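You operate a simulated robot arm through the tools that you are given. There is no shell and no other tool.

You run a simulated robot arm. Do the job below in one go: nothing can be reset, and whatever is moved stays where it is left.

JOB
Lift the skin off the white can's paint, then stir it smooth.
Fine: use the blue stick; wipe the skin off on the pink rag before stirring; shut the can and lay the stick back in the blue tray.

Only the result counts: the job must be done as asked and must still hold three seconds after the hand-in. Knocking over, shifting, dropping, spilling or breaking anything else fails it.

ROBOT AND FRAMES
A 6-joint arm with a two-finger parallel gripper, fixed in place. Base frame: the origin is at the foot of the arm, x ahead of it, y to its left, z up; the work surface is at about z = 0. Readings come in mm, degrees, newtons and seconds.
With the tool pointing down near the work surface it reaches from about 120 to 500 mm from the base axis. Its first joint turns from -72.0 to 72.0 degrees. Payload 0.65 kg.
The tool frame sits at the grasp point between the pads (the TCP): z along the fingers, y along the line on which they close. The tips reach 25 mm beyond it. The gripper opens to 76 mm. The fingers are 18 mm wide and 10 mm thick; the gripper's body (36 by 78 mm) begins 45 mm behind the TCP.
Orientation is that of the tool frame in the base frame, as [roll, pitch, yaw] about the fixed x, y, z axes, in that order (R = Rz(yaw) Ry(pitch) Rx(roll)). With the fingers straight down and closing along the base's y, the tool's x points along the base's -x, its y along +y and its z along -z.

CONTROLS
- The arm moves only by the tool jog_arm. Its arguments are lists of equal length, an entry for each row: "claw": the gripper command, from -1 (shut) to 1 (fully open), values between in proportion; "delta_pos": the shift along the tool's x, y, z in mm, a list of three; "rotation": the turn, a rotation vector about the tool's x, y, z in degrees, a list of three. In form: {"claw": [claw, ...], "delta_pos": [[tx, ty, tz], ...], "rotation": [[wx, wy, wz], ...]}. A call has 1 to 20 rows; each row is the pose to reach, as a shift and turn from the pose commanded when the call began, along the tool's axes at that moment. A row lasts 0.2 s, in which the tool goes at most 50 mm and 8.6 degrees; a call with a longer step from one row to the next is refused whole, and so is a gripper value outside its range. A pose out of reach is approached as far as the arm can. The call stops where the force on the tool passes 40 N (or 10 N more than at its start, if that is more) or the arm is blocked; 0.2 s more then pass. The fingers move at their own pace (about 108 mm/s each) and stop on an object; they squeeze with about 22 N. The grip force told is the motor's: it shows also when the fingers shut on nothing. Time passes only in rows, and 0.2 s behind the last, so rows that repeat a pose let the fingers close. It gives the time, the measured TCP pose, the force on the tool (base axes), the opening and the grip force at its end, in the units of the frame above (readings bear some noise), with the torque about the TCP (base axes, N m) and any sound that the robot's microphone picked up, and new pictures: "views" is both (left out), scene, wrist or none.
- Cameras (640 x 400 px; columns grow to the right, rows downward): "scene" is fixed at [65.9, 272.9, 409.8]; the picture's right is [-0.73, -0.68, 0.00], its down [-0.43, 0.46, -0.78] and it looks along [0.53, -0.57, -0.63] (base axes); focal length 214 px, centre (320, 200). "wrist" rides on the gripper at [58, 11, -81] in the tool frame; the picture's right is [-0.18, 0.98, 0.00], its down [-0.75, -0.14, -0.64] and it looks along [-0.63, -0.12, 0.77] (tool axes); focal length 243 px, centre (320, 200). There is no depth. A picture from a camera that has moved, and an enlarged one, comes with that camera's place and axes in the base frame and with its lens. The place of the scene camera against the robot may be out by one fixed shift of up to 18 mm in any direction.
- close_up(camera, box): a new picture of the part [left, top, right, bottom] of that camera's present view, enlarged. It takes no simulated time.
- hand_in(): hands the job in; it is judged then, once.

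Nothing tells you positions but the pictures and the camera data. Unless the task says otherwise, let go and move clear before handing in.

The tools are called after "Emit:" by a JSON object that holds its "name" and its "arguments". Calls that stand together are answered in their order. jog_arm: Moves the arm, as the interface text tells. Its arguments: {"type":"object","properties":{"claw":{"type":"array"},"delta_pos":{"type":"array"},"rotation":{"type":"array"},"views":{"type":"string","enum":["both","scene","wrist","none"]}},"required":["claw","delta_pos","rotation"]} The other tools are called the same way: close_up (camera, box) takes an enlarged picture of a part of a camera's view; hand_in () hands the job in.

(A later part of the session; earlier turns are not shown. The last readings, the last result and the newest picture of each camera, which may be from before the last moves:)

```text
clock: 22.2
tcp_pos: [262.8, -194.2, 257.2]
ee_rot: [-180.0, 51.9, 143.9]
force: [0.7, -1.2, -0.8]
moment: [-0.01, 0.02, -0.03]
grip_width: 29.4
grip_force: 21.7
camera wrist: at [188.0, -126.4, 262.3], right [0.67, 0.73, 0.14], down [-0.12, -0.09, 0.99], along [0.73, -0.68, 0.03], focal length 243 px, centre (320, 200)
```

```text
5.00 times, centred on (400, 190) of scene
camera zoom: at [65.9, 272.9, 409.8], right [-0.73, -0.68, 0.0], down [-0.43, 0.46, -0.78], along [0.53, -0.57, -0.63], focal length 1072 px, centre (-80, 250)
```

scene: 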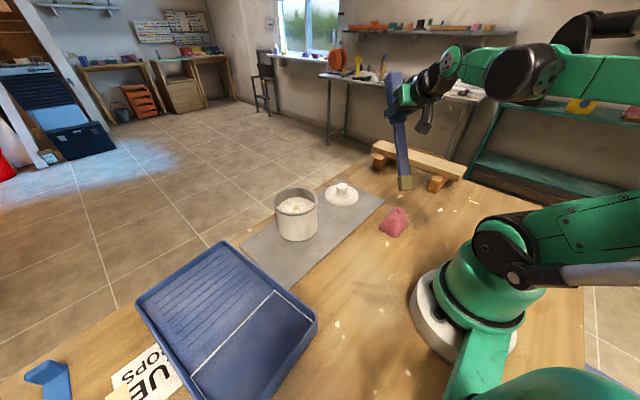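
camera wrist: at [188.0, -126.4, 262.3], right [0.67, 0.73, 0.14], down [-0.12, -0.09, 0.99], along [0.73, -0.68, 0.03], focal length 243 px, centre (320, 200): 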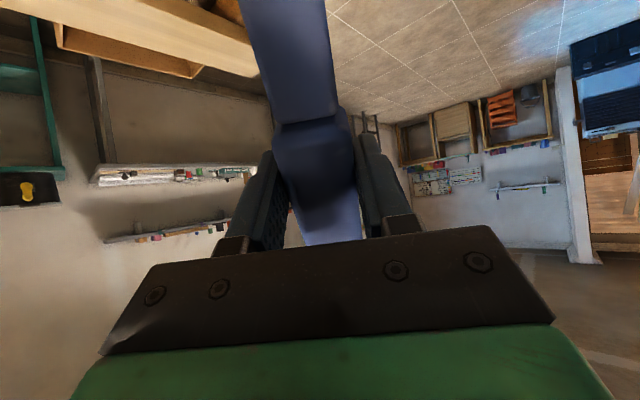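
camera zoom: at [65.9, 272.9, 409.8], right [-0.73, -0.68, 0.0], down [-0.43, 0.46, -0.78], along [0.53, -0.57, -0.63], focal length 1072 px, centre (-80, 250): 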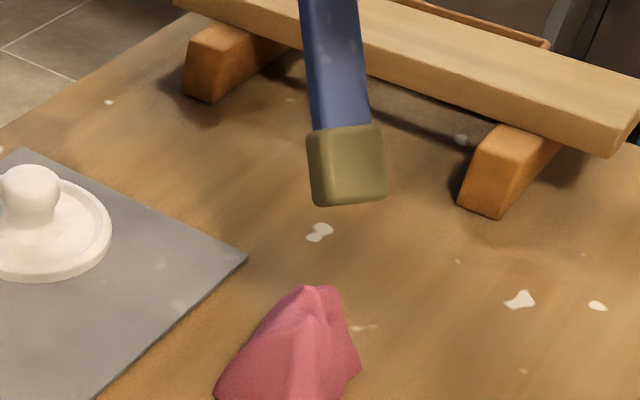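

The lump hangs right over the rag, whose peak is at about (182, -148, 55), with no new drips. I'll lower in stages, watching for contact.

Emit:
{"name": "jog_arm", "arguments": {"claw": [-1, -1, -1, -1, -1, -1], "delta_pos": [[6.6, 0, 5.1], [13.1, 0, 10.3], [19.7, 0, 15.4], [26.3, 0, 20.5], [32.8, 0, 25.7], [37.8, 0, 29.6]], "rotation": [[0, 0, 0], [0, 0, 0], [0, 0, 0], [0, 0, 0], [0, 0, 0], [0, 0, 0]], "views": "scene"}}

Emit:
{"name": "close_up", "arguments": {"camera": "scene", "box": [352, 180, 448, 240]}}

```text
clock: 23.6
tcp_pos: [262.3, -196.8, 210.5]
ee_rot: [-180.0, 52.1, 144.1]
force: [-1.0, -0.4, -0.9]
moment: [-0.07, 0.01, -0.01]
grip_width: 29.3
grip_force: 22.1
```

scene: 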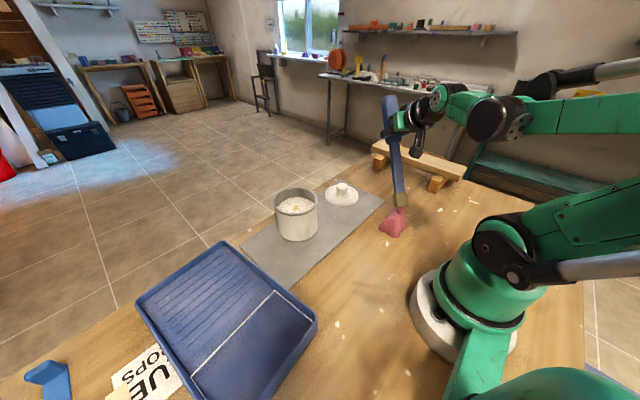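

```text
6.67 times, centred on (400, 210) of scene
camera zoom: at [65.9, 272.9, 409.8], right [-0.73, -0.68, 0.0], down [-0.43, 0.46, -0.78], along [0.53, -0.57, -0.63], focal length 1430 px, centre (-213, 133)
```

zoom: 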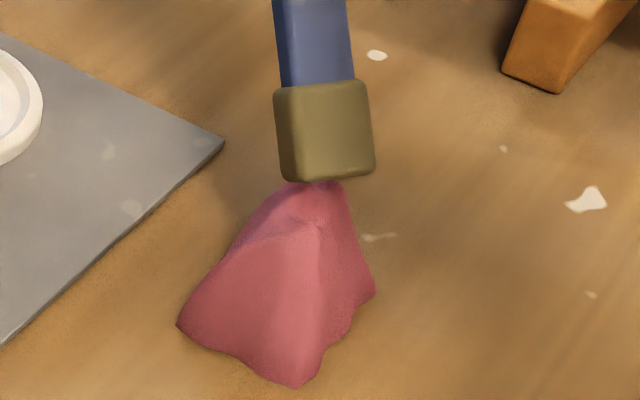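

The lump is just above the rag's peak with no contact yet. I'll keep lowering in small steps.

Emit:
{"name": "jog_arm", "arguments": {"claw": [-1, -1, -1, -1], "delta_pos": [[2.4, 0, 1.8], [4.7, 0, 3.7], [7.1, 0, 5.5], [9.5, 0, 7.4]], "rotation": [[0, 0, 0], [0, 0, 0], [0, 0, 0], [0, 0, 0]], "views": "scene"}}

Emit:
{"name": "close_up", "arguments": {"camera": "scene", "box": [352, 180, 448, 240]}}

```text
clock: 24.6
tcp_pos: [264.2, -195.6, 200.0]
ee_rot: [179.9, 52.0, 144.0]
force: [5.2, -2.7, 10.7]
moment: [0.31, 0.3, 0.0]
grip_width: 29.6
grip_force: 22.1
```

scene: 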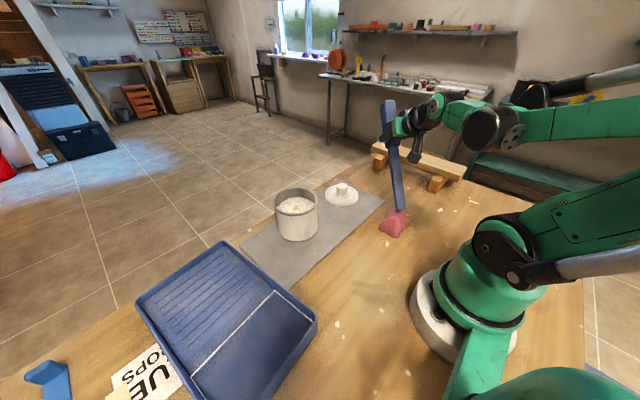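

```text
6.67 times, centred on (400, 210) of scene
camera zoom: at [65.9, 272.9, 409.8], right [-0.73, -0.68, 0.0], down [-0.43, 0.46, -0.78], along [0.53, -0.57, -0.63], focal length 1430 px, centre (-213, 133)
```

zoom: 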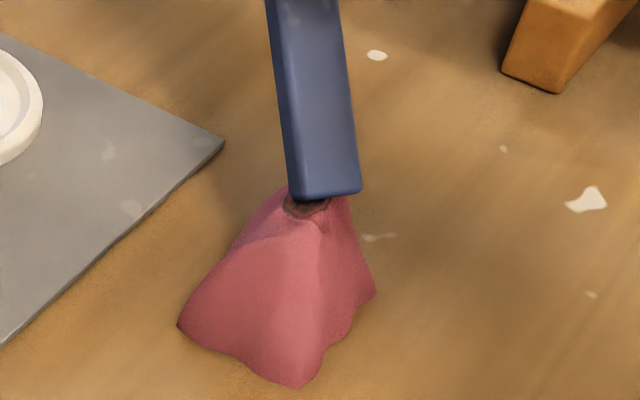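

The skin has come off onto the rag (a brown mark on its top), the blade is clean, and the rag hasn't moved. I'll lift straight up.

Emit:
{"name": "jog_arm", "arguments": {"claw": [-1, -1, -1, -1, -1, -1, -1], "delta_pos": [[-2.4, 0, -1.8], [-7.9, 0, -6.2], [-19.7, 0, -15.4], [-35.5, 0, -27.7], [-51.2, 0, -40], [-67, 0, -52.3], [-78.8, 0, -61.6]], "rotation": [[0, 0, 0], [0, 0, 0], [0, 0, 0], [0, 0, 0], [0, 0, 0], [0, 0, 0], [0, 0, 0]], "views": "scene"}}

Emit:
{"name": "close_up", "arguments": {"camera": "scene", "box": [352, 180, 448, 240]}}

Emit:
{"name": "close_up", "arguments": {"camera": "scene", "box": [344, 80, 456, 150]}}

```text
clock: 26.2
tcp_pos: [262.9, -198.3, 298.3]
ee_rot: [-179.9, 52.1, 144.0]
force: [-0.1, -1.0, -0.1]
moment: [0.01, -0.01, -0.02]
grip_width: 29.5
grip_force: 21.7
```

scene: 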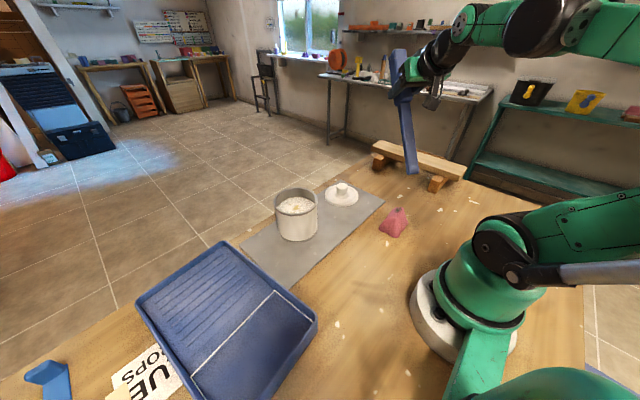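

```text
6.67 times, centred on (400, 210) of scene
camera zoom: at [65.9, 272.9, 409.8], right [-0.73, -0.68, 0.0], down [-0.43, 0.46, -0.78], along [0.53, -0.57, -0.63], focal length 1430 px, centre (-213, 133)
```

zoom: 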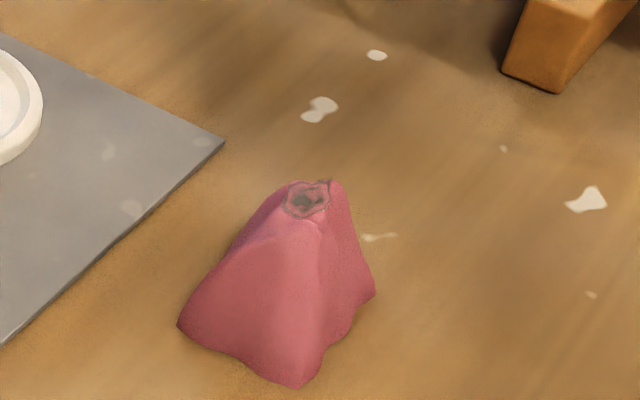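

```text
5.71 times, centred on (400, 115) of scene
camera zoom: at [65.9, 272.9, 409.8], right [-0.73, -0.68, 0.0], down [-0.43, 0.46, -0.78], along [0.53, -0.57, -0.63], focal length 1226 px, centre (-137, 686)
```

zoom: 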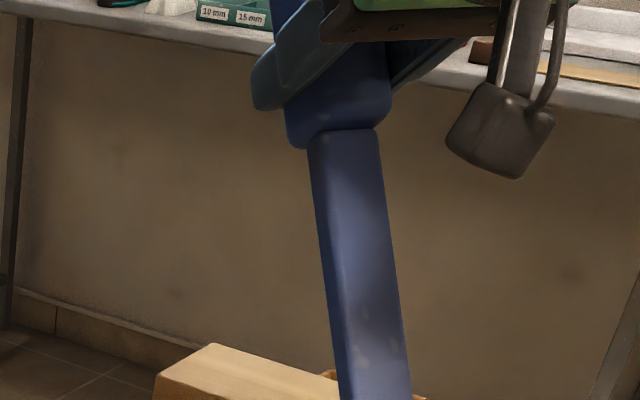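

The rag shows the wiped skin and the stick's tip is clean. I'll carry the stick back over the can along the same high path.

Emit:
{"name": "jog_arm", "arguments": {"claw": [-1, -1, -1, -1, -1, -1, -1, -1, -1, -1, -1, -1], "delta_pos": [[-0.4, 25.6, 0.5], [-0.8, 51.2, 1.1], [-1.2, 76.8, 1.6], [-1.7, 102.3, 2.1], [-2.1, 127.9, 2.7], [-2.5, 153.5, 3.2], [-2.9, 179.1, 3.7], [-3.3, 204.7, 4.3], [-3.7, 230.3, 4.8], [-4.2, 255.8, 5.3], [-4.6, 281.4, 5.9], [-5, 307, 6.4]], "rotation": [[-2.8, 0, -2.2], [-5.6, 0, -4.3], [-8.4, 0, -6.5], [-11.1, 0, -8.7], [-13.9, 0, -10.9], [-16.7, 0, -13], [-19.5, 0, -15.2], [-22.3, 0, -17.4], [-25, 0, -19.6], [-27.8, 0, -21.7], [-30.6, 0, -23.9], [-33.4, 0, -26.1]], "views": "scene"}}

Emit:
{"name": "close_up", "arguments": {"camera": "scene", "box": [240, 140, 352, 210]}}

```text
clock: 28.8
tcp_pos: [451.5, 48.9, 298.1]
ee_rot: [-179.9, 52.0, -173.5]
force: [0.8, 0.5, -1.7]
moment: [-0.03, -0.01, -0.02]
grip_width: 29.6
grip_force: 22.3
```

scene: 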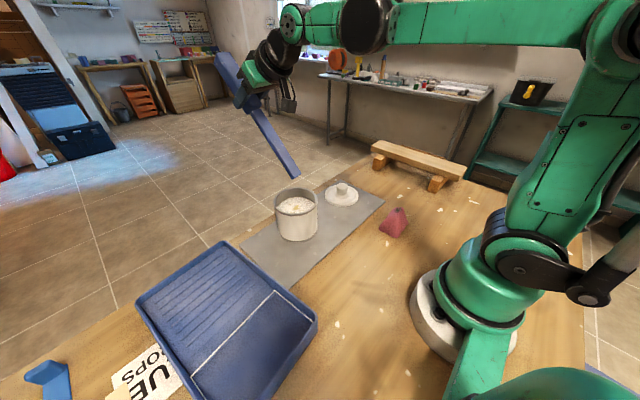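

```text
5.71 times, centred on (296, 175) of scene
camera zoom: at [65.9, 272.9, 409.8], right [-0.73, -0.68, 0.0], down [-0.43, 0.46, -0.78], along [0.53, -0.57, -0.63], focal length 1226 px, centre (457, 343)
```

zoom: 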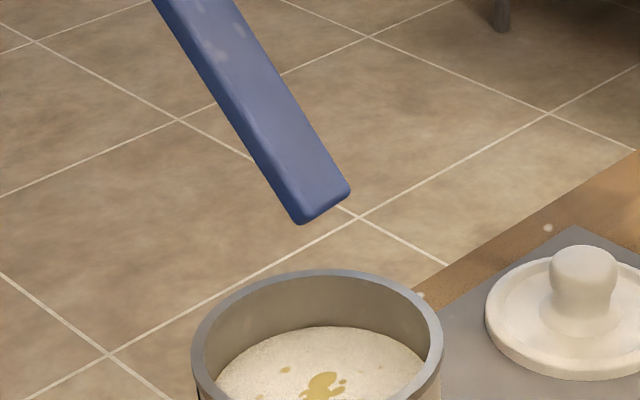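

The tip is clean and above the can. I'll bring the stick upright, centred over the can.

Emit:
{"name": "jog_arm", "arguments": {"claw": [-1, -1, -1, -1, -1, -1], "delta_pos": [[8.8, -0.1, -12.2], [17.7, -0.2, -24.4], [26.5, -0.3, -36.5], [35.3, -0.5, -48.7], [44.2, -0.6, -60.9], [53, -0.7, -73.1]], "rotation": [[0, -5.7, 0], [0, -11.3, 0], [0, -17, 0], [0, -22.7, 0], [0, -28.3, 0], [0, -34, 0]], "views": "scene"}}

Emit:
{"name": "close_up", "arguments": {"camera": "scene", "box": [240, 140, 352, 210]}}

```text
clock: 30.2
tcp_pos: [359.5, 37.6, 301.4]
ee_rot: [-179.1, 86.1, -172.8]
force: [0.5, 0.8, -1.0]
moment: [-0.03, 0.02, 0.01]
grip_width: 29.5
grip_force: 22.3
```

scene: 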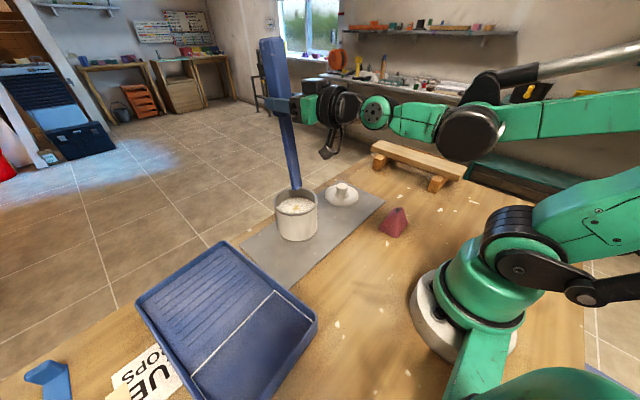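

```text
5.71 times, centred on (296, 175) of scene
camera zoom: at [66.0, 272.9, 409.8], right [-0.73, -0.68, 0.0], down [-0.43, 0.46, -0.78], along [0.53, -0.57, -0.63], focal length 1226 px, centre (457, 343)
```

zoom: 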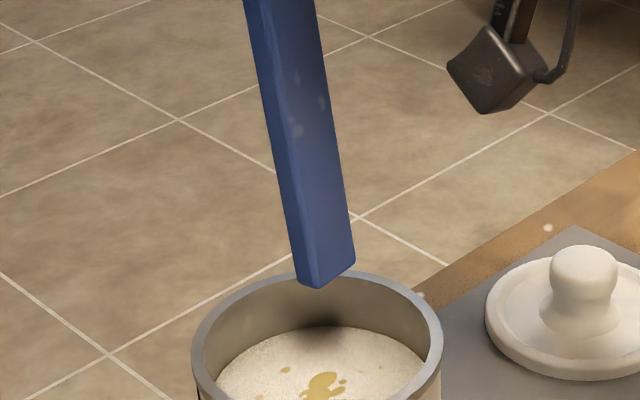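

The stick hangs upright over the can's middle. I'll lower it slowly into the paint, to about 40 mm under the surface.

Emit:
{"name": "jog_arm", "arguments": {"claw": [-1, -1, -1, -1, -1, -1, -1, -1, -1, -1], "delta_pos": [[10.1, 0.1, 0.8], [20.1, 0.3, 1.6], [30.2, 0.4, 2.5], [40.3, 0.6, 3.3], [50.3, 0.7, 4.1], [60.4, 0.8, 4.9], [70.5, 1, 5.7], [80.6, 1.1, 6.6], [90.6, 1.3, 7.4], [100.7, 1.4, 8.2]], "rotation": [[0, 0, 0], [0, 0, 0], [0, 0, 0], [0, 0, 0], [0, 0, 0], [0, 0, 0], [0, 0, 0], [0, 0, 0], [0, 0, 0], [0, 0, 0]], "views": "scene"}}

Emit:
{"name": "close_up", "arguments": {"camera": "scene", "box": [240, 165, 352, 235]}}

```text
clock: 32.4
tcp_pos: [364.0, 38.3, 200.2]
ee_rot: [-179.3, 86.0, -172.8]
force: [0.4, -0.2, -0.9]
moment: [-0.01, -0.02, 0.01]
grip_width: 29.9
grip_force: 22.1
```

scene: 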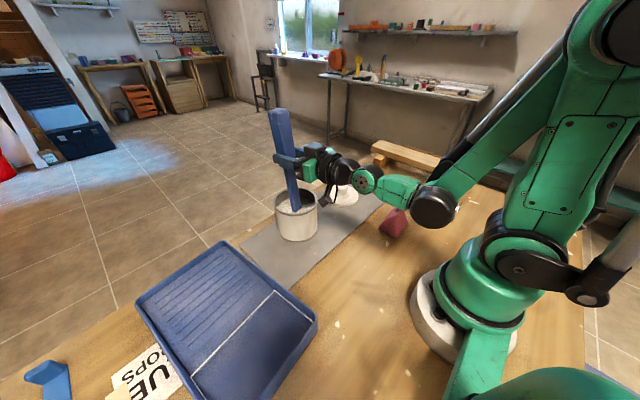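

```text
5.71 times, centred on (296, 200) of scene
camera zoom: at [65.9, 272.9, 409.8], right [-0.73, -0.68, 0.0], down [-0.43, 0.46, -0.78], along [0.53, -0.57, -0.63], focal length 1226 px, centre (457, 200)
```

zoom: 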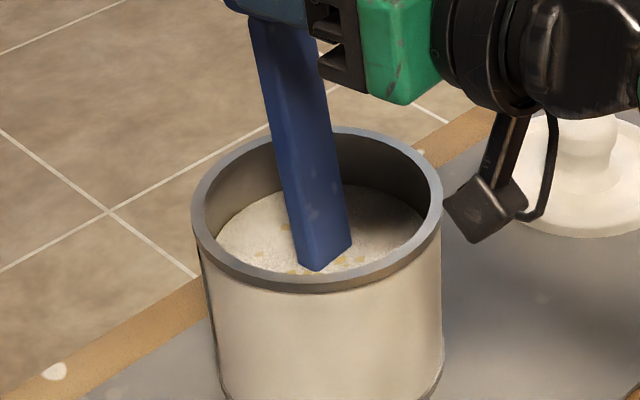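

The blade is about 40 mm deep with good wall clearance all round. I'll begin stirring with smooth 22 mm-radius circles around the can's centre.

Emit:
{"name": "jog_arm", "arguments": {"claw": [-1, -1, -1, -1, -1, -1, -1, -1, -1, -1, -1, -1, -1, -1, -1, -1, -1, -1, -1, -1], "delta_pos": [[-0.5, -1.8, 6.8], [-1.2, -3.1, 17.7], [-1.1, 10.2, 15], [-0.4, 19.5, 5.1], [0.6, 21.1, -8.4], [1.4, 14.4, -20.2], [1.8, 2.1, -25.9], [1.6, -11.3, -23.2], [0.9, -20.5, -13.2], [0, -22.1, 0.3], [-0.9, -15.5, 12.1], [-1.2, -3.1, 17.7], [-1.1, 10.2, 15], [-0.4, 19.5, 5.1], [0.6, 21.1, -8.4], [1.4, 14.4, -20.2], [1.8, 2.1, -25.9], [1.6, -11.3, -23.2], [0.9, -20.5, -13.2], [0, -22.1, 0.3]], "rotation": [[0, 0, 0], [0, 0, 0], [0, 0, 0], [0, 0, 0], [0, 0, 0], [0, 0, 0], [0, 0, 0], [0, 0, 0], [0, 0, 0], [0, 0, 0], [0, 0, 0], [0, 0, 0], [0, 0, 0], [0, 0, 0], [0, 0, 0], [0, 0, 0], [0, 0, 0], [0, 0, 0], [0, 0, 0], [0, 0, 0]], "views": "scene"}}

Emit:
{"name": "close_up", "arguments": {"camera": "scene", "box": [240, 165, 352, 235]}}

```text
clock: 36.6
tcp_pos: [363.2, 16.2, 200.5]
ee_rot: [-179.5, 85.9, -173.1]
force: [-0.2, 0.8, -1.4]
moment: [0.03, -0.01, -0.01]
grip_width: 29.3
grip_force: 21.6
out of reach, approached as far as the arm can: row 3, 4, 7, 8, 9, 13, 14, 17, 18, 19
```

scene: 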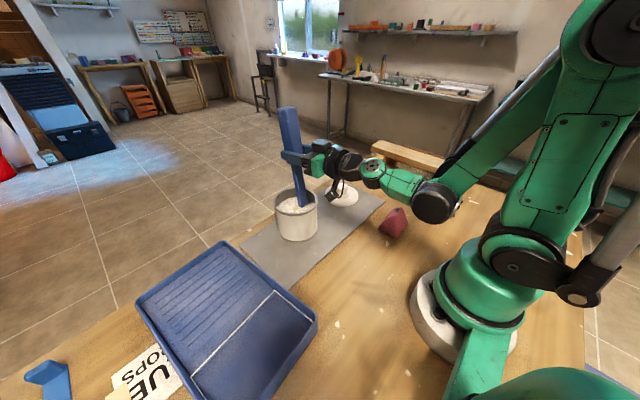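

```text
5.71 times, centred on (296, 200) of scene
camera zoom: at [65.9, 272.9, 409.8], right [-0.73, -0.68, 0.0], down [-0.43, 0.46, -0.78], along [0.53, -0.57, -0.63], focal length 1226 px, centre (457, 200)
```

zoom: 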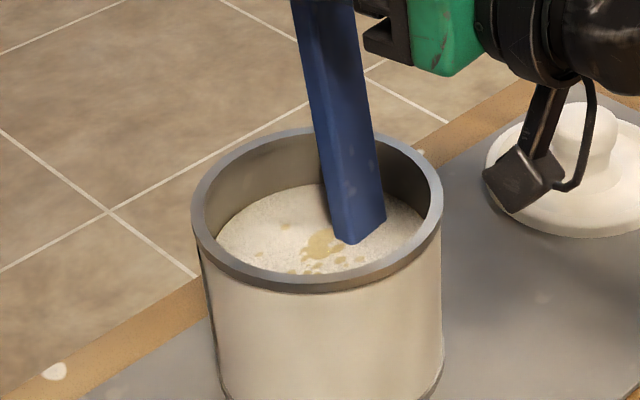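

Some stirring poses were out of reach with the stick that upright, and the paint is still blotchy. I'll tilt the stick a little (76°) to stay in reach and do a test circle of 18 mm radius.

Emit:
{"name": "jog_arm", "arguments": {"claw": [-1, -1, -1, -1, -1, -1, -1, -1, -1, -1, -1, -1, -1, -1, -1, -1], "delta_pos": [[-0.3, 5.4, 4.4], [-0.6, 10.8, 8.8], [-1, 16.1, 13.2], [-1.2, 21.6, 17.6], [-1.9, 20.5, 26.5], [-2.5, 19.4, 35.4], [-2.3, 30.4, 33.2], [-1.7, 37.9, 25], [-1, 39.2, 14], [-0.3, 33.8, 4.3], [0, 23.7, -0.3], [-0.1, 12.8, 1.9], [-0.7, 5.2, 10.1], [-1.5, 3.9, 21.1], [-2.2, 9.3, 30.8], [-2.5, 19.4, 35.4]], "rotation": [[0, 2.5, 0], [0, 5, 0], [0, 7.5, 0], [0, 10, 0], [0, 10, 0], [0, 10, 0], [0, 10, 0], [0, 10, 0], [0, 10, 0], [0, 10, 0], [0, 10, 0], [0, 10, 0], [0, 10, 0], [0, 10, 0], [0, 10, 0], [0, 10, 0]], "views": "scene"}}

Emit:
{"name": "close_up", "arguments": {"camera": "scene", "box": [240, 165, 352, 235]}}

```text
clock: 40.0
tcp_pos: [397.8, 39.3, 201.2]
ee_rot: [-179.9, 76.1, -173.5]
force: [-0.1, -0.8, -0.5]
moment: [-0.04, 0.02, -0.01]
grip_width: 29.6
grip_force: 21.5
```

scene: 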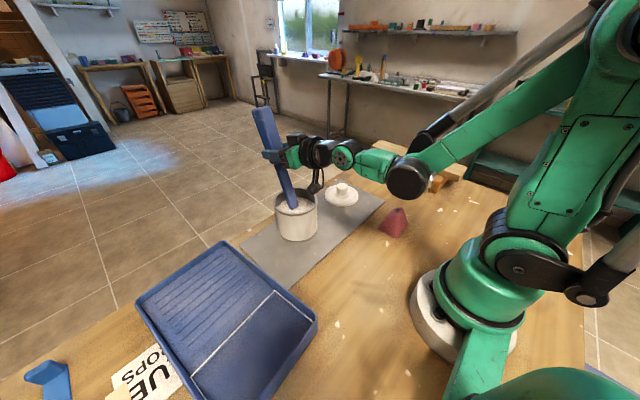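

```text
5.71 times, centred on (296, 200) of scene
camera zoom: at [65.9, 272.9, 409.8], right [-0.73, -0.68, 0.0], down [-0.43, 0.46, -0.78], along [0.53, -0.57, -0.63], focal length 1226 px, centre (457, 200)
```

zoom: 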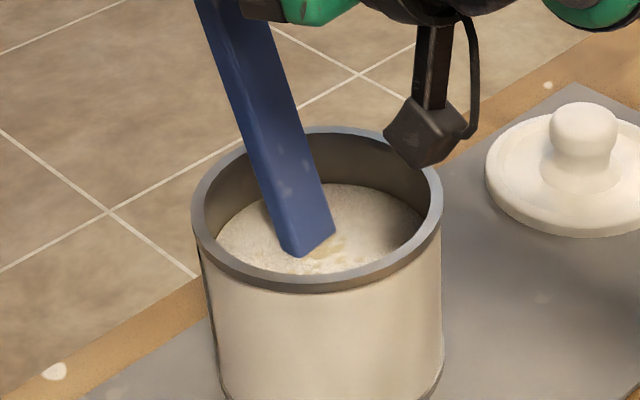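

No reach problems at this tilt, and the blotches are already fading. I'll carry on with two more full circles.

Emit:
{"name": "jog_arm", "arguments": {"claw": [-1, -1, -1, -1, -1, -1, -1, -1, -1, -1, -1, -1, -1, -1, -1, -1, -1, -1, -1, -1], "delta_pos": [[0.1, 11.9, -0.5], [2.3, 20.2, -9.3], [5.3, 21.6, -21.2], [7.9, 15.6, -31.7], [9.1, 4.3, -36.6], [8.5, -7.8, -34.2], [6.3, -16.2, -25.4], [3.4, -17.6, -13.5], [0.8, -11.5, -3.1], [-0.5, -0.2, 1.9], [0.1, 11.9, -0.5], [2.3, 20.2, -9.3], [5.3, 21.6, -21.2], [7.9, 15.6, -31.7], [9.1, 4.3, -36.6], [8.5, -7.8, -34.2], [6.3, -16.2, -25.4], [3.4, -17.6, -13.5], [0.8, -11.5, -3.1], [-0.5, -0.2, 1.9]], "rotation": [[0, 0, 0], [0, 0, 0], [0, 0, 0], [0, 0, 0], [0, 0, 0], [0, 0, 0], [0, 0, 0], [0, 0, 0], [0, 0, 0], [0, 0, 0], [0, 0, 0], [0, 0, 0], [0, 0, 0], [0, 0, 0], [0, 0, 0], [0, 0, 0], [0, 0, 0], [0, 0, 0], [0, 0, 0], [0, 0, 0]], "views": "scene"}}

Emit:
{"name": "close_up", "arguments": {"camera": "scene", "box": [240, 165, 352, 235]}}

```text
clock: 44.2
tcp_pos: [399.6, 38.2, 200.6]
ee_rot: [-179.8, 75.9, -173.5]
force: [-0.1, -1.1, -0.2]
moment: [0.01, 0.05, 0.02]
grip_width: 29.5
grip_force: 21.8
```

scene: 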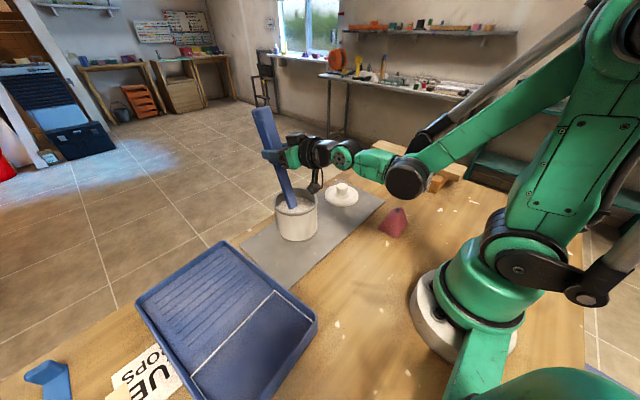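

```text
5.71 times, centred on (296, 200) of scene
camera zoom: at [65.9, 272.9, 409.8], right [-0.73, -0.68, 0.0], down [-0.43, 0.46, -0.78], along [0.53, -0.57, -0.63], focal length 1226 px, centre (457, 200)
```

zoom: 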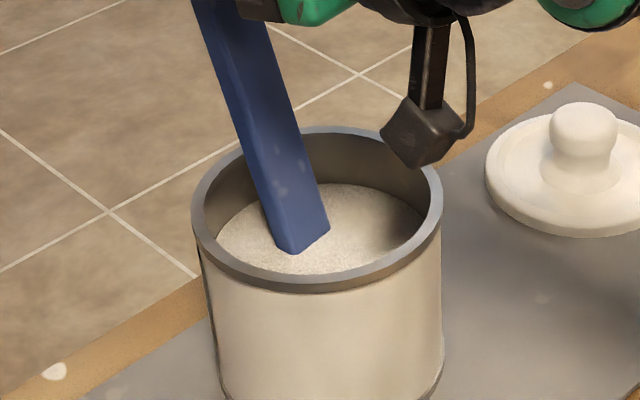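

The surface now looks uniform. I'll give it nearly two more circles for good measure, finishing at the centre, before lifting the stick out.

Emit:
{"name": "jog_arm", "arguments": {"claw": [-1, -1, -1, -1, -1, -1, -1, -1, -1, -1, -1, -1, -1, -1, -1, -1, -1, -1, -1, -1], "delta_pos": [[0.6, 12.1, -2.4], [2.8, 20.5, -11.2], [5.8, 21.9, -23.2], [8.4, 15.8, -33.6], [9.6, 4.5, -38.6], [9, -7.6, -36.2], [6.8, -15.9, -27.3], [3.8, -17.3, -15.4], [1.2, -11.3, -5], [0, 0, 0], [0.6, 12.1, -2.4], [2.8, 20.5, -11.2], [5.8, 21.9, -23.2], [8.4, 15.8, -33.6], [9.6, 4.5, -38.6], [9, -7.6, -36.2], [6.8, -15.9, -27.3], [3.8, -17.3, -15.4], [4.3, -7, -17], [4.8, 2.3, -19.3]], "rotation": [[0, 0, 0], [0, 0, 0], [0, 0, 0], [0, 0, 0], [0, 0, 0], [0, 0, 0], [0, 0, 0], [0, 0, 0], [0, 0, 0], [0, 0, 0], [0, 0, 0], [0, 0, 0], [0, 0, 0], [0, 0, 0], [0, 0, 0], [0, 0, 0], [0, 0, 0], [0, 0, 0], [0, 0, 0], [0, 0, 0]], "views": "scene"}}

Emit:
{"name": "close_up", "arguments": {"camera": "scene", "box": [240, 165, 352, 235]}}

```text
clock: 48.4
tcp_pos: [379.9, 38.9, 199.5]
ee_rot: [-180.0, 76.0, -173.5]
force: [0.4, 0.0, -0.9]
moment: [0.02, 0.0, -0.01]
grip_width: 29.9
grip_force: 22.0
```

scene: 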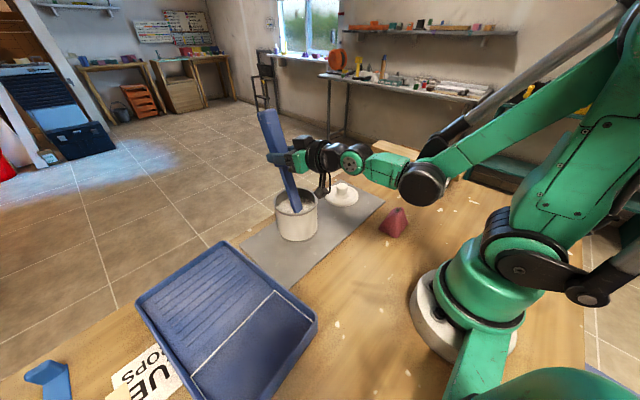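

```text
5.71 times, centred on (296, 200) of scene
camera zoom: at [65.9, 272.9, 409.8], right [-0.73, -0.68, 0.0], down [-0.43, 0.46, -0.78], along [0.53, -0.57, -0.63], focal length 1226 px, centre (457, 200)
```

zoom: 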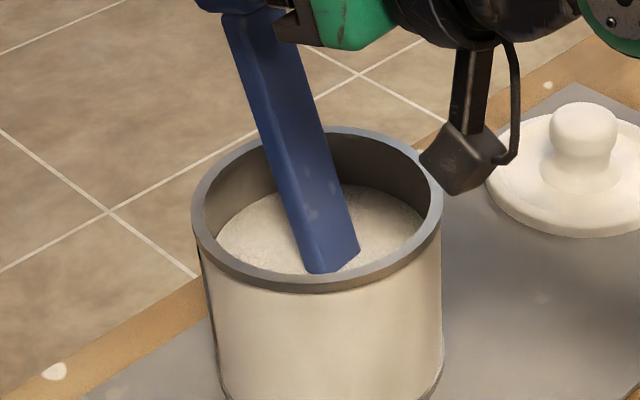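

The paint is smooth and even. I'll lift the stick slowly out and hold it above the can so any paint drains back.

Emit:
{"name": "jog_arm", "arguments": {"claw": [-1, -1, -1, -1, -1, -1, -1, -1, -1, -1, -1, -1, -1, -1, -1, -1], "delta_pos": [[-6, 0, -1.5], [-15, 0, -3.7], [-25, 0, -6.2], [-35, 0, -8.7], [-46, 0, -11.5], [-58, 0, -14.5], [-70, 0, -17.5], [-82, 0, -20.4], [-94, 0, -23.4], [-106.7, 0, -26.6], [-106.7, 0, -26.6], [-106.7, 0, -26.6], [-106.7, 0, -26.6], [-106.7, 0, -26.6], [-106.7, 0, -26.6], [-106.7, 0, -26.6]], "rotation": [[0, 0, 0], [0, 0, 0], [0, 0, 0], [0, 0, 0], [0, 0, 0], [0, 0, 0], [0, 0, 0], [0, 0, 0], [0, 0, 0], [0, 0, 0], [0, 0, 0], [0, 0, 0], [0, 0, 0], [0, 0, 0], [0, 0, 0], [0, 0, 0]], "views": "scene"}}

Emit:
{"name": "close_up", "arguments": {"camera": "scene", "box": [240, 140, 352, 210]}}

```text
clock: 51.8
tcp_pos: [381.2, 37.3, 310.2]
ee_rot: [-179.8, 75.9, -173.5]
force: [0.3, -0.1, -0.4]
moment: [-0.02, -0.01, 0.06]
grip_width: 29.4
grip_force: 21.7
```

scene: 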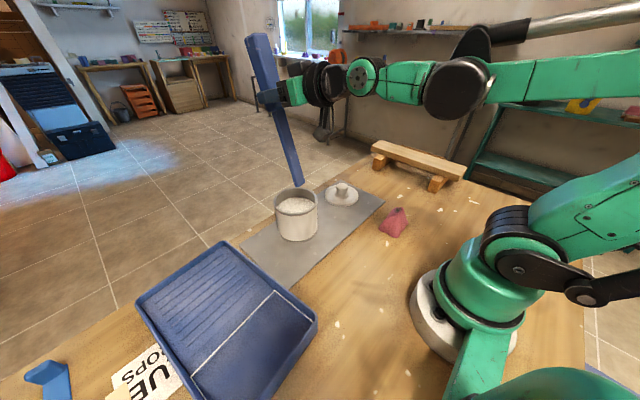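

```text
5.71 times, centred on (296, 175) of scene
camera zoom: at [65.9, 272.9, 409.8], right [-0.73, -0.68, 0.0], down [-0.43, 0.46, -0.78], along [0.53, -0.57, -0.63], focal length 1226 px, centre (457, 343)
```

zoom: 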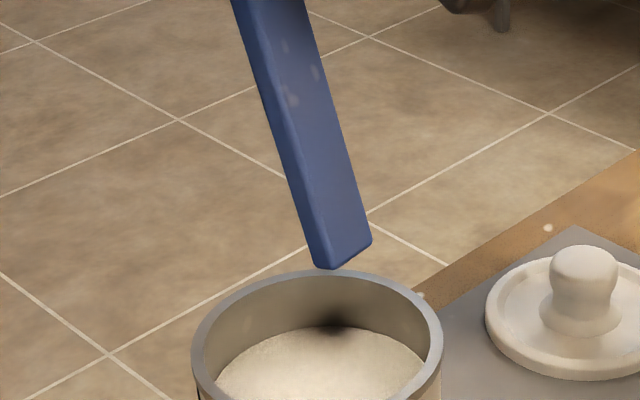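

The stick is clean and nothing drips. I'll swing it back over the tray to the same pose it had just after I lifted it out.

Emit:
{"name": "jog_arm", "arguments": {"claw": [-1, -1, -1, -1, -1, -1, -1, -1, -1, -1, -1, -1, -1, -1], "delta_pos": [[6.7, 17, 0.1], [13.3, 33.9, 0.2], [20, 50.9, 0.3], [26.6, 67.9, 0.4], [33.3, 84.9, 0.5], [39.9, 101.8, 0.6], [46.6, 118.8, 0.7], [53.3, 135.8, 0.8], [59.9, 152.7, 0.9], [66.6, 169.7, 1], [73.2, 186.7, 1.1], [79.9, 203.7, 1.2], [86.5, 220.6, 1.3], [93.2, 237.6, 1.4]], "rotation": [[0, 4.4, 0], [0, 8.9, 0], [0, 13.3, 0], [0, 17.7, 0], [0, 22.2, 0], [0, 26.6, 0], [0, 31.1, 0], [0, 35.5, 0], [0, 39.9, 0], [0, 44.4, 0], [0, 48.8, 0], [0, 53.2, 0], [0, 57.7, 0], [0, 62.1, 0]]}}

Emit:
{"name": "close_up", "arguments": {"camera": "scene", "box": [100, 180, 324, 320]}}

```text
clock: 54.8
tcp_pos: [331.3, 273.4, 218.6]
ee_rot: [179.9, 13.8, -173.6]
force: [-0.2, 0.9, -0.2]
moment: [-0.01, -0.01, 0.01]
grip_width: 29.4
grip_force: 22.1
camera wrist: at [253.5, 276.6, 283.6], right [0.07, 1.0, 0.04], down [0.59, -0.08, 0.8], along [0.8, -0.03, -0.59], focal length 243 px, centre (320, 200)
```

scene: 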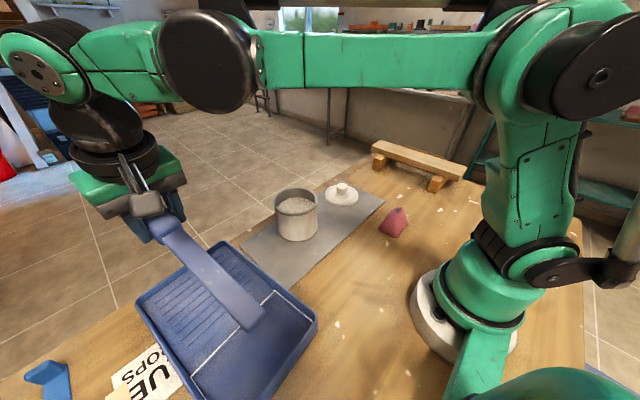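
wrist: 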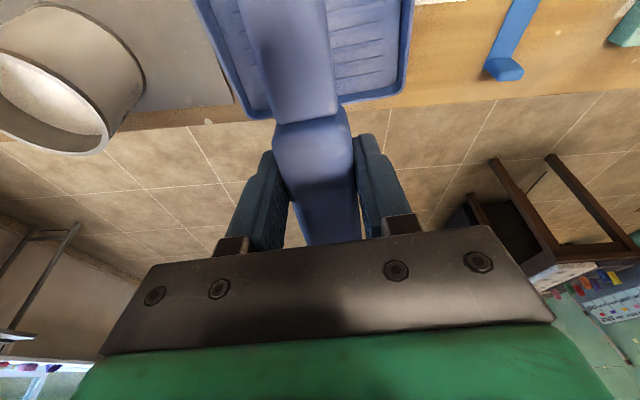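

```text
2.86 times, centred on (212, 250) of scene
camera zoom: at [65.9, 272.9, 409.8], right [-0.73, -0.68, 0.0], down [-0.43, 0.46, -0.78], along [0.53, -0.57, -0.63], focal length 613 px, centre (629, 57)
```

zoom: 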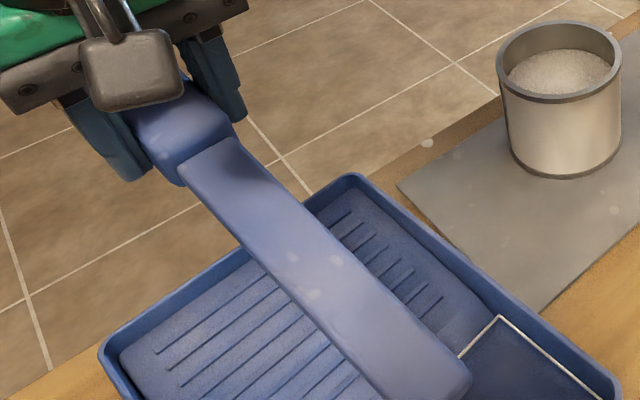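

The stick is held exactly as when I picked it up, so I can retrace the path down. I'll lower to just above its resting place.

Emit:
{"name": "jog_arm", "arguments": {"claw": [-1, -1, -1, -1, -1, -1, -1, -1], "delta_pos": [[7.2, 0, 29.1], [14, -0.5, 58.2], [20.8, -1.1, 87.5], [26.7, -1.1, 111.9], [30.3, -1.1, 126.5], [32.7, -1.1, 136.2], [34.2, -1.1, 142], [35.4, -1.1, 146.8]], "rotation": [[0, 0, 0], [0, 0, 0], [0, 0, 0], [0, 0, 0], [0, 0, 0], [0, 0, 0], [0, 0, 0], [0, 0, 0]]}}

Emit:
{"name": "close_up", "arguments": {"camera": "scene", "box": [110, 240, 334, 380]}}

```text
clock: 56.6
tcp_pos: [332.5, 271.2, 68.6]
ee_rot: [180.0, 13.9, -173.6]
force: [0.1, 0.2, -1.3]
moment: [-0.06, 0.01, -0.04]
grip_width: 29.4
grip_force: 22.2
camera wrist: at [255.2, 275.2, 133.1], right [0.07, 1.0, 0.04], down [0.59, -0.08, 0.8], along [0.81, -0.03, -0.59], focal length 243 px, centre (320, 200)
```

scene: 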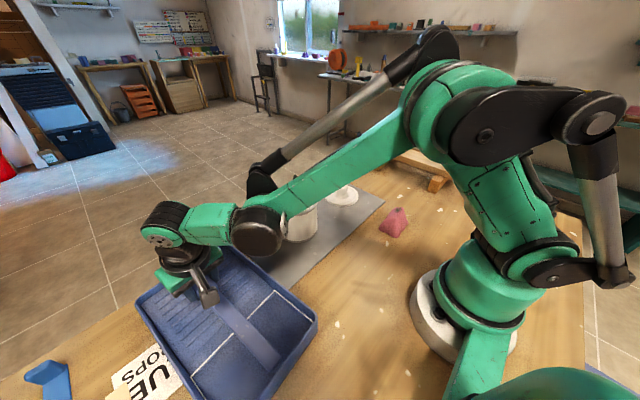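
wrist: 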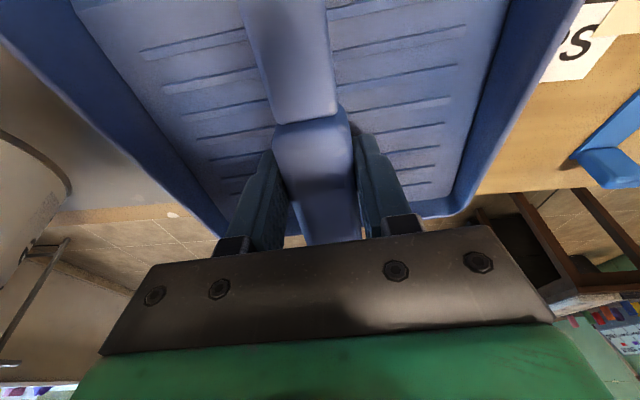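

```text
2.86 times, centred on (222, 310) of scene
camera zoom: at [65.9, 272.9, 409.8], right [-0.73, -0.68, 0.0], down [-0.43, 0.46, -0.78], along [0.53, -0.57, -0.63], focal length 613 px, centre (600, -114)
```

zoom: 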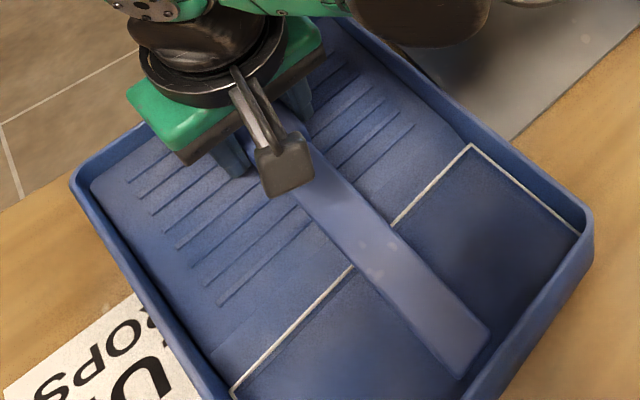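

About 9 mm remain before the stick rests where it lay. I'll lower it gently and check for contact.

Emit:
{"name": "jog_arm", "arguments": {"claw": [-1, -1, -1, -1], "delta_pos": [[0.6, 0.5, 2.4], [1.2, 1, 4.9], [1.7, 1, 6.8], [2, 1, 8.3]], "rotation": [[0, 0, 0], [0, 0, 0], [0, 0, 0], [0, 0, 0]], "views": "wrist"}}

Emit:
{"name": "close_up", "arguments": {"camera": "scene", "box": [110, 240, 334, 380]}}

```text
clock: 57.6
tcp_pos: [332.2, 273.5, 60.3]
ee_rot: [-179.8, 13.9, -173.6]
force: [-0.1, -1.1, 12.7]
moment: [0.03, -0.49, 0.01]
grip_width: 29.6
grip_force: 22.2
camera wrist: at [254.3, 276.5, 124.7], right [0.07, 1.0, 0.04], down [0.59, -0.08, 0.81], along [0.81, -0.03, -0.59], focal length 243 px, centre (320, 200)
```

wrist: 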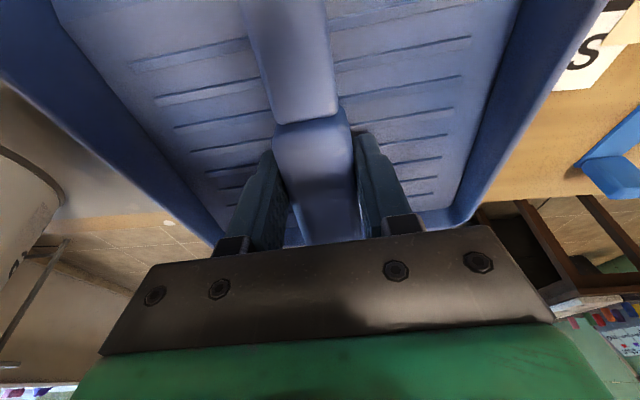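

```text
2.86 times, centred on (222, 310) of scene
camera zoom: at [65.9, 272.8, 409.9], right [-0.73, -0.68, 0.0], down [-0.43, 0.46, -0.78], along [0.53, -0.57, -0.63], focal length 613 px, centre (600, -114)
```

zoom: 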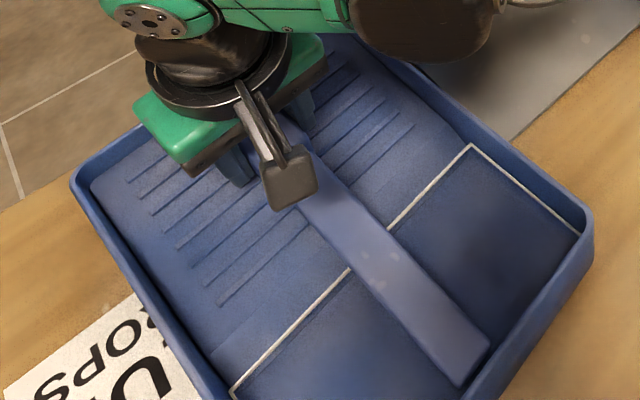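

The stick has touched down on the tray (about 12 N). I'll ease up 1 mm to relieve the load, then open the fingers.

Emit:
{"name": "jog_arm", "arguments": {"claw": [-1, -1, 0, 0.5, 0.5, 0.5], "delta_pos": [[-0.25, 0, -1], [-0.25, 0, -1], [-0.25, 0, -1], [-0.25, 0, -1], [-0.25, 0, -1], [-0.25, 0, -1]], "rotation": [[0, 0, 0], [0, 0, 0], [0, 0, 0], [0, 0, 0], [0, 0, 0], [0, 0, 0]]}}

Emit:
{"name": "close_up", "arguments": {"camera": "scene", "box": [110, 240, 334, 380]}}

Emit:
{"name": "close_up", "arguments": {"camera": "wrist", "box": [200, 60, 460, 222]}}

```text
clock: 59.0
tcp_pos: [332.3, 274.1, 60.9]
ee_rot: [-180.0, 13.9, -173.6]
force: [0.6, 0.4, 0.5]
moment: [-0.02, 0.02, 0.03]
grip_width: 56.9
grip_force: 0.1
camera wrist: at [254.5, 276.6, 125.9], right [0.07, 1.0, 0.04], down [0.59, -0.08, 0.8], along [0.81, -0.03, -0.59], focal length 243 px, centre (320, 200)
```

scene: 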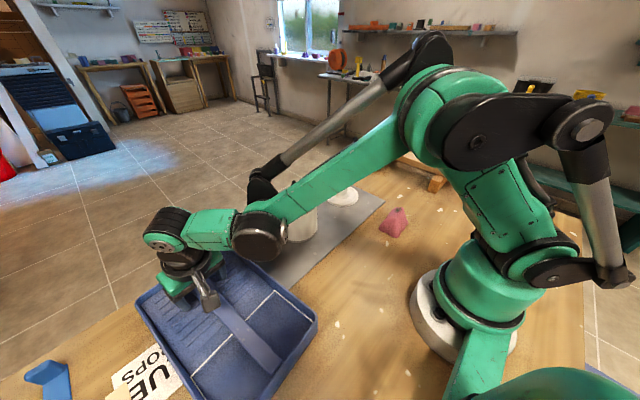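
wrist: 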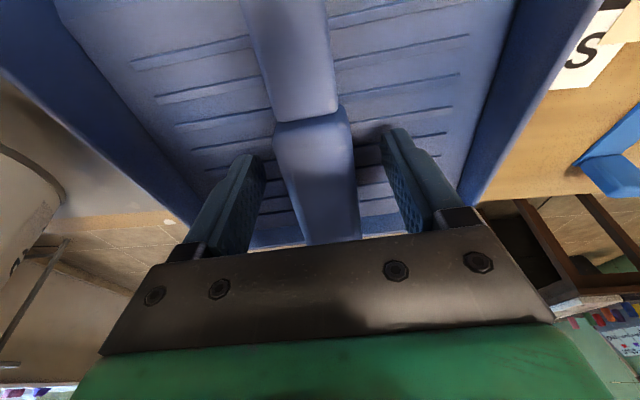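

```text
2.86 times, centred on (222, 310) of scene
camera zoom: at [65.9, 272.9, 409.8], right [-0.73, -0.68, 0.0], down [-0.43, 0.46, -0.78], along [0.53, -0.57, -0.63], focal length 613 px, centre (600, -114)
```

zoom: 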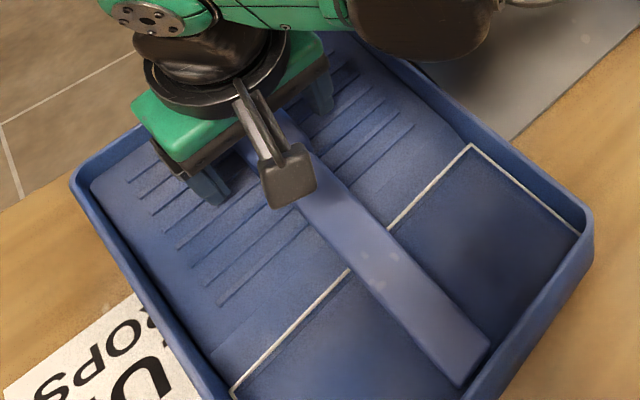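

```text
2.46 times, centred on (330, 141) of wrist
camera zoom: at [254.5, 276.6, 125.9], right [0.07, 1.0, 0.04], down [0.59, -0.08, 0.8], along [0.81, -0.03, -0.59], focal length 597 px, centre (295, 345)
```

zoom: 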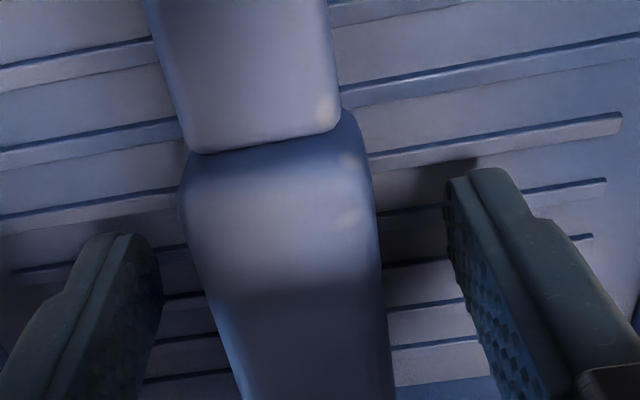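

The stick rests in the tray as before and the fingers are clear of it. I'll go straight up out of the tray.

Emit:
{"name": "jog_arm", "arguments": {"claw": [0.5, 0.5, 0.5, 0.5, 0.5, 0.5, 0.5], "delta_pos": [[-2.4, 0, -9.7], [-7.2, 0, -29.1], [-14.4, 0, -58.3], [-21.6, 0, -87.4], [-28.8, 0, -116.5], [-36, 0, -145.7], [-43.2, 0, -174.8]], "rotation": [[0, 0, 0], [0, 0, 0], [0, 0, 0], [0, 0, 0], [0, 0, 0], [0, 0, 0], [0, 0, 0]]}}

Emit:
{"name": "close_up", "arguments": {"camera": "scene", "box": [110, 220, 334, 360]}}

```text
clock: 60.6
tcp_pos: [333.2, 274.0, 241.8]
ee_rot: [-179.9, 13.9, -173.6]
force: [-0.1, -0.1, -0.3]
moment: [0.02, 0.0, -0.06]
grip_width: 57.0
grip_force: 0.1
camera wrist: at [254.7, 277.4, 306.3], right [0.07, 1.0, 0.04], down [0.59, -0.08, 0.8], along [0.81, -0.03, -0.59], focal length 243 px, centre (320, 200)
```

scene: 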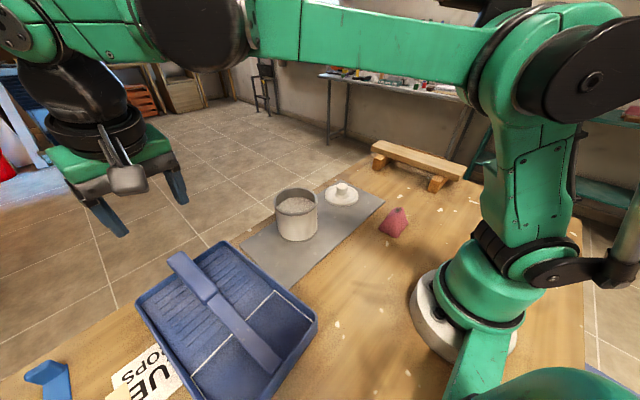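
wrist: 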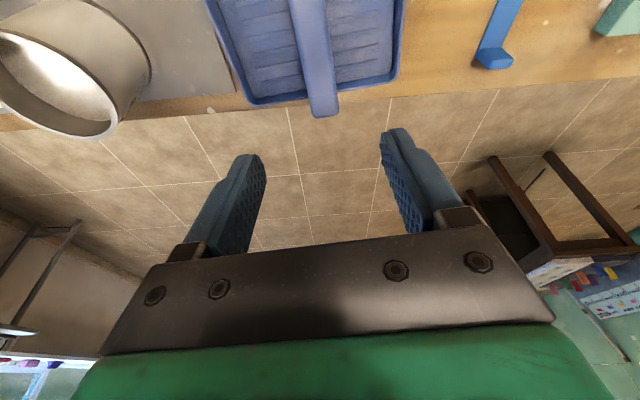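

```text
2.86 times, centred on (222, 290) of scene
camera zoom: at [65.9, 272.9, 409.8], right [-0.73, -0.68, 0.0], down [-0.43, 0.46, -0.78], along [0.53, -0.57, -0.63], focal length 613 px, centre (600, -57)
```

zoom: 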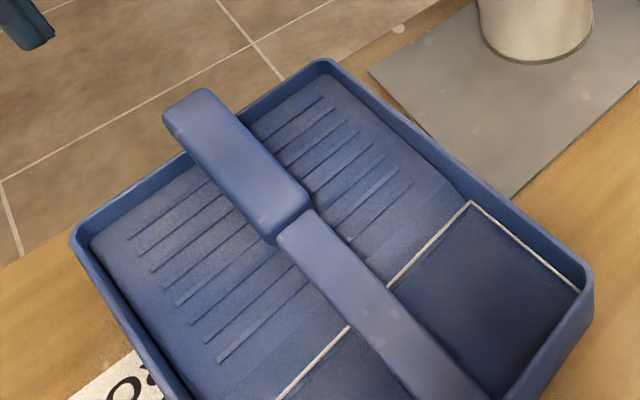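

The stick is back in the blue tray in its original place. Next I'll go to a hover above the lid's knob with the fingers straight down.

Emit:
{"name": "jog_arm", "arguments": {"claw": [0.5, 0.5, 0.5, 0.5, 0.5, 0.5, 0.5, 0.5, 0.5, 0.5, 0.5, 0.5, 0.5, 0.5], "delta_pos": [[2.4, -29.6, 2.5], [4.7, -59.1, 4.9], [7.1, -88.7, 7.4], [9.5, -118.3, 9.9], [11.8, -147.9, 12.3], [14.2, -177.4, 14.8], [16.6, -207, 17.3], [18.9, -236.6, 19.7], [21.3, -266.1, 22.2], [23.6, -295.7, 24.6], [26, -325.3, 27.1], [28.4, -354.9, 29.6], [30.7, -384.4, 32], [33.1, -414, 34.5]], "rotation": [[0.06, 1, 0.5], [0.1, 2, 0.9], [0.2, 3, 1.4], [0.2, 4, 1.8], [0.3, 5, 2.3], [0.3, 6, 2.7], [0.4, 7, 3.2], [0.5, 7.9, 3.7], [0.5, 8.9, 4.1], [0.6, 9.9, 4.6], [0.6, 10.9, 5], [0.7, 11.9, 5.5], [0.7, 12.9, 5.9], [0.8, 13.9, 6.4]]}}

Emit:
{"name": "close_up", "arguments": {"camera": "wrist", "box": [220, 0, 420, 125]}}

Emit:
{"name": "close_up", "arguments": {"camera": "scene", "box": [240, 120, 400, 220]}}

```text
clock: 63.6
tcp_pos: [354.3, -140.5, 197.9]
ee_rot: [180.0, -0.2, -180.0]
force: [-0.7, -0.5, 1.0]
moment: [-0.04, -0.03, 0.01]
grip_width: 57.4
grip_force: 0.1
camera wrist: at [295.0, -129.1, 279.7], right [0.18, 0.98, 0.0], down [0.75, -0.14, 0.64], along [0.63, -0.12, -0.77], focal length 243 px, centre (320, 200)
```

scene: 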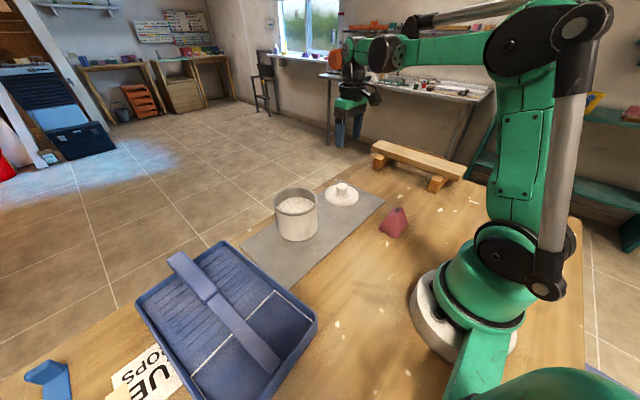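
wrist: 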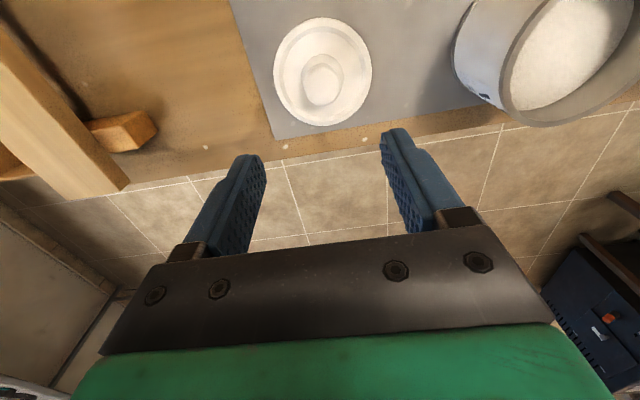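

```text
3.20 times, centred on (320, 62) of wrist
camera zoom: at [295.0, -129.1, 279.7], right [0.18, 0.98, 0.0], down [0.75, -0.14, 0.64], along [0.63, -0.12, -0.77], focal length 776 px, centre (320, 640)
```

zoom: 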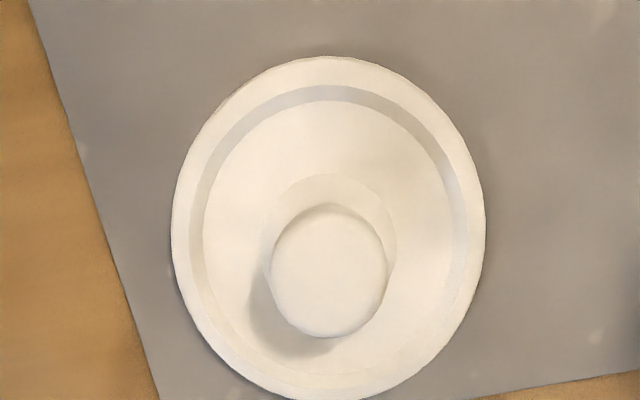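

```text
4.00 times, centred on (320, 170) of scene
camera zoom: at [65.9, 272.9, 409.8], right [-0.73, -0.68, 0.0], down [-0.43, 0.46, -0.78], along [0.53, -0.57, -0.63], focal length 858 px, centre (320, 320)
```

zoom: 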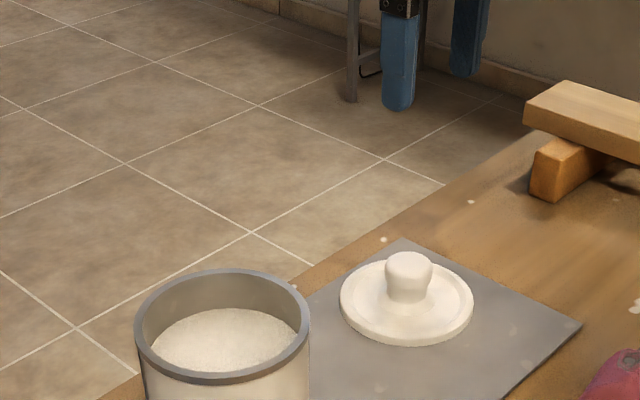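

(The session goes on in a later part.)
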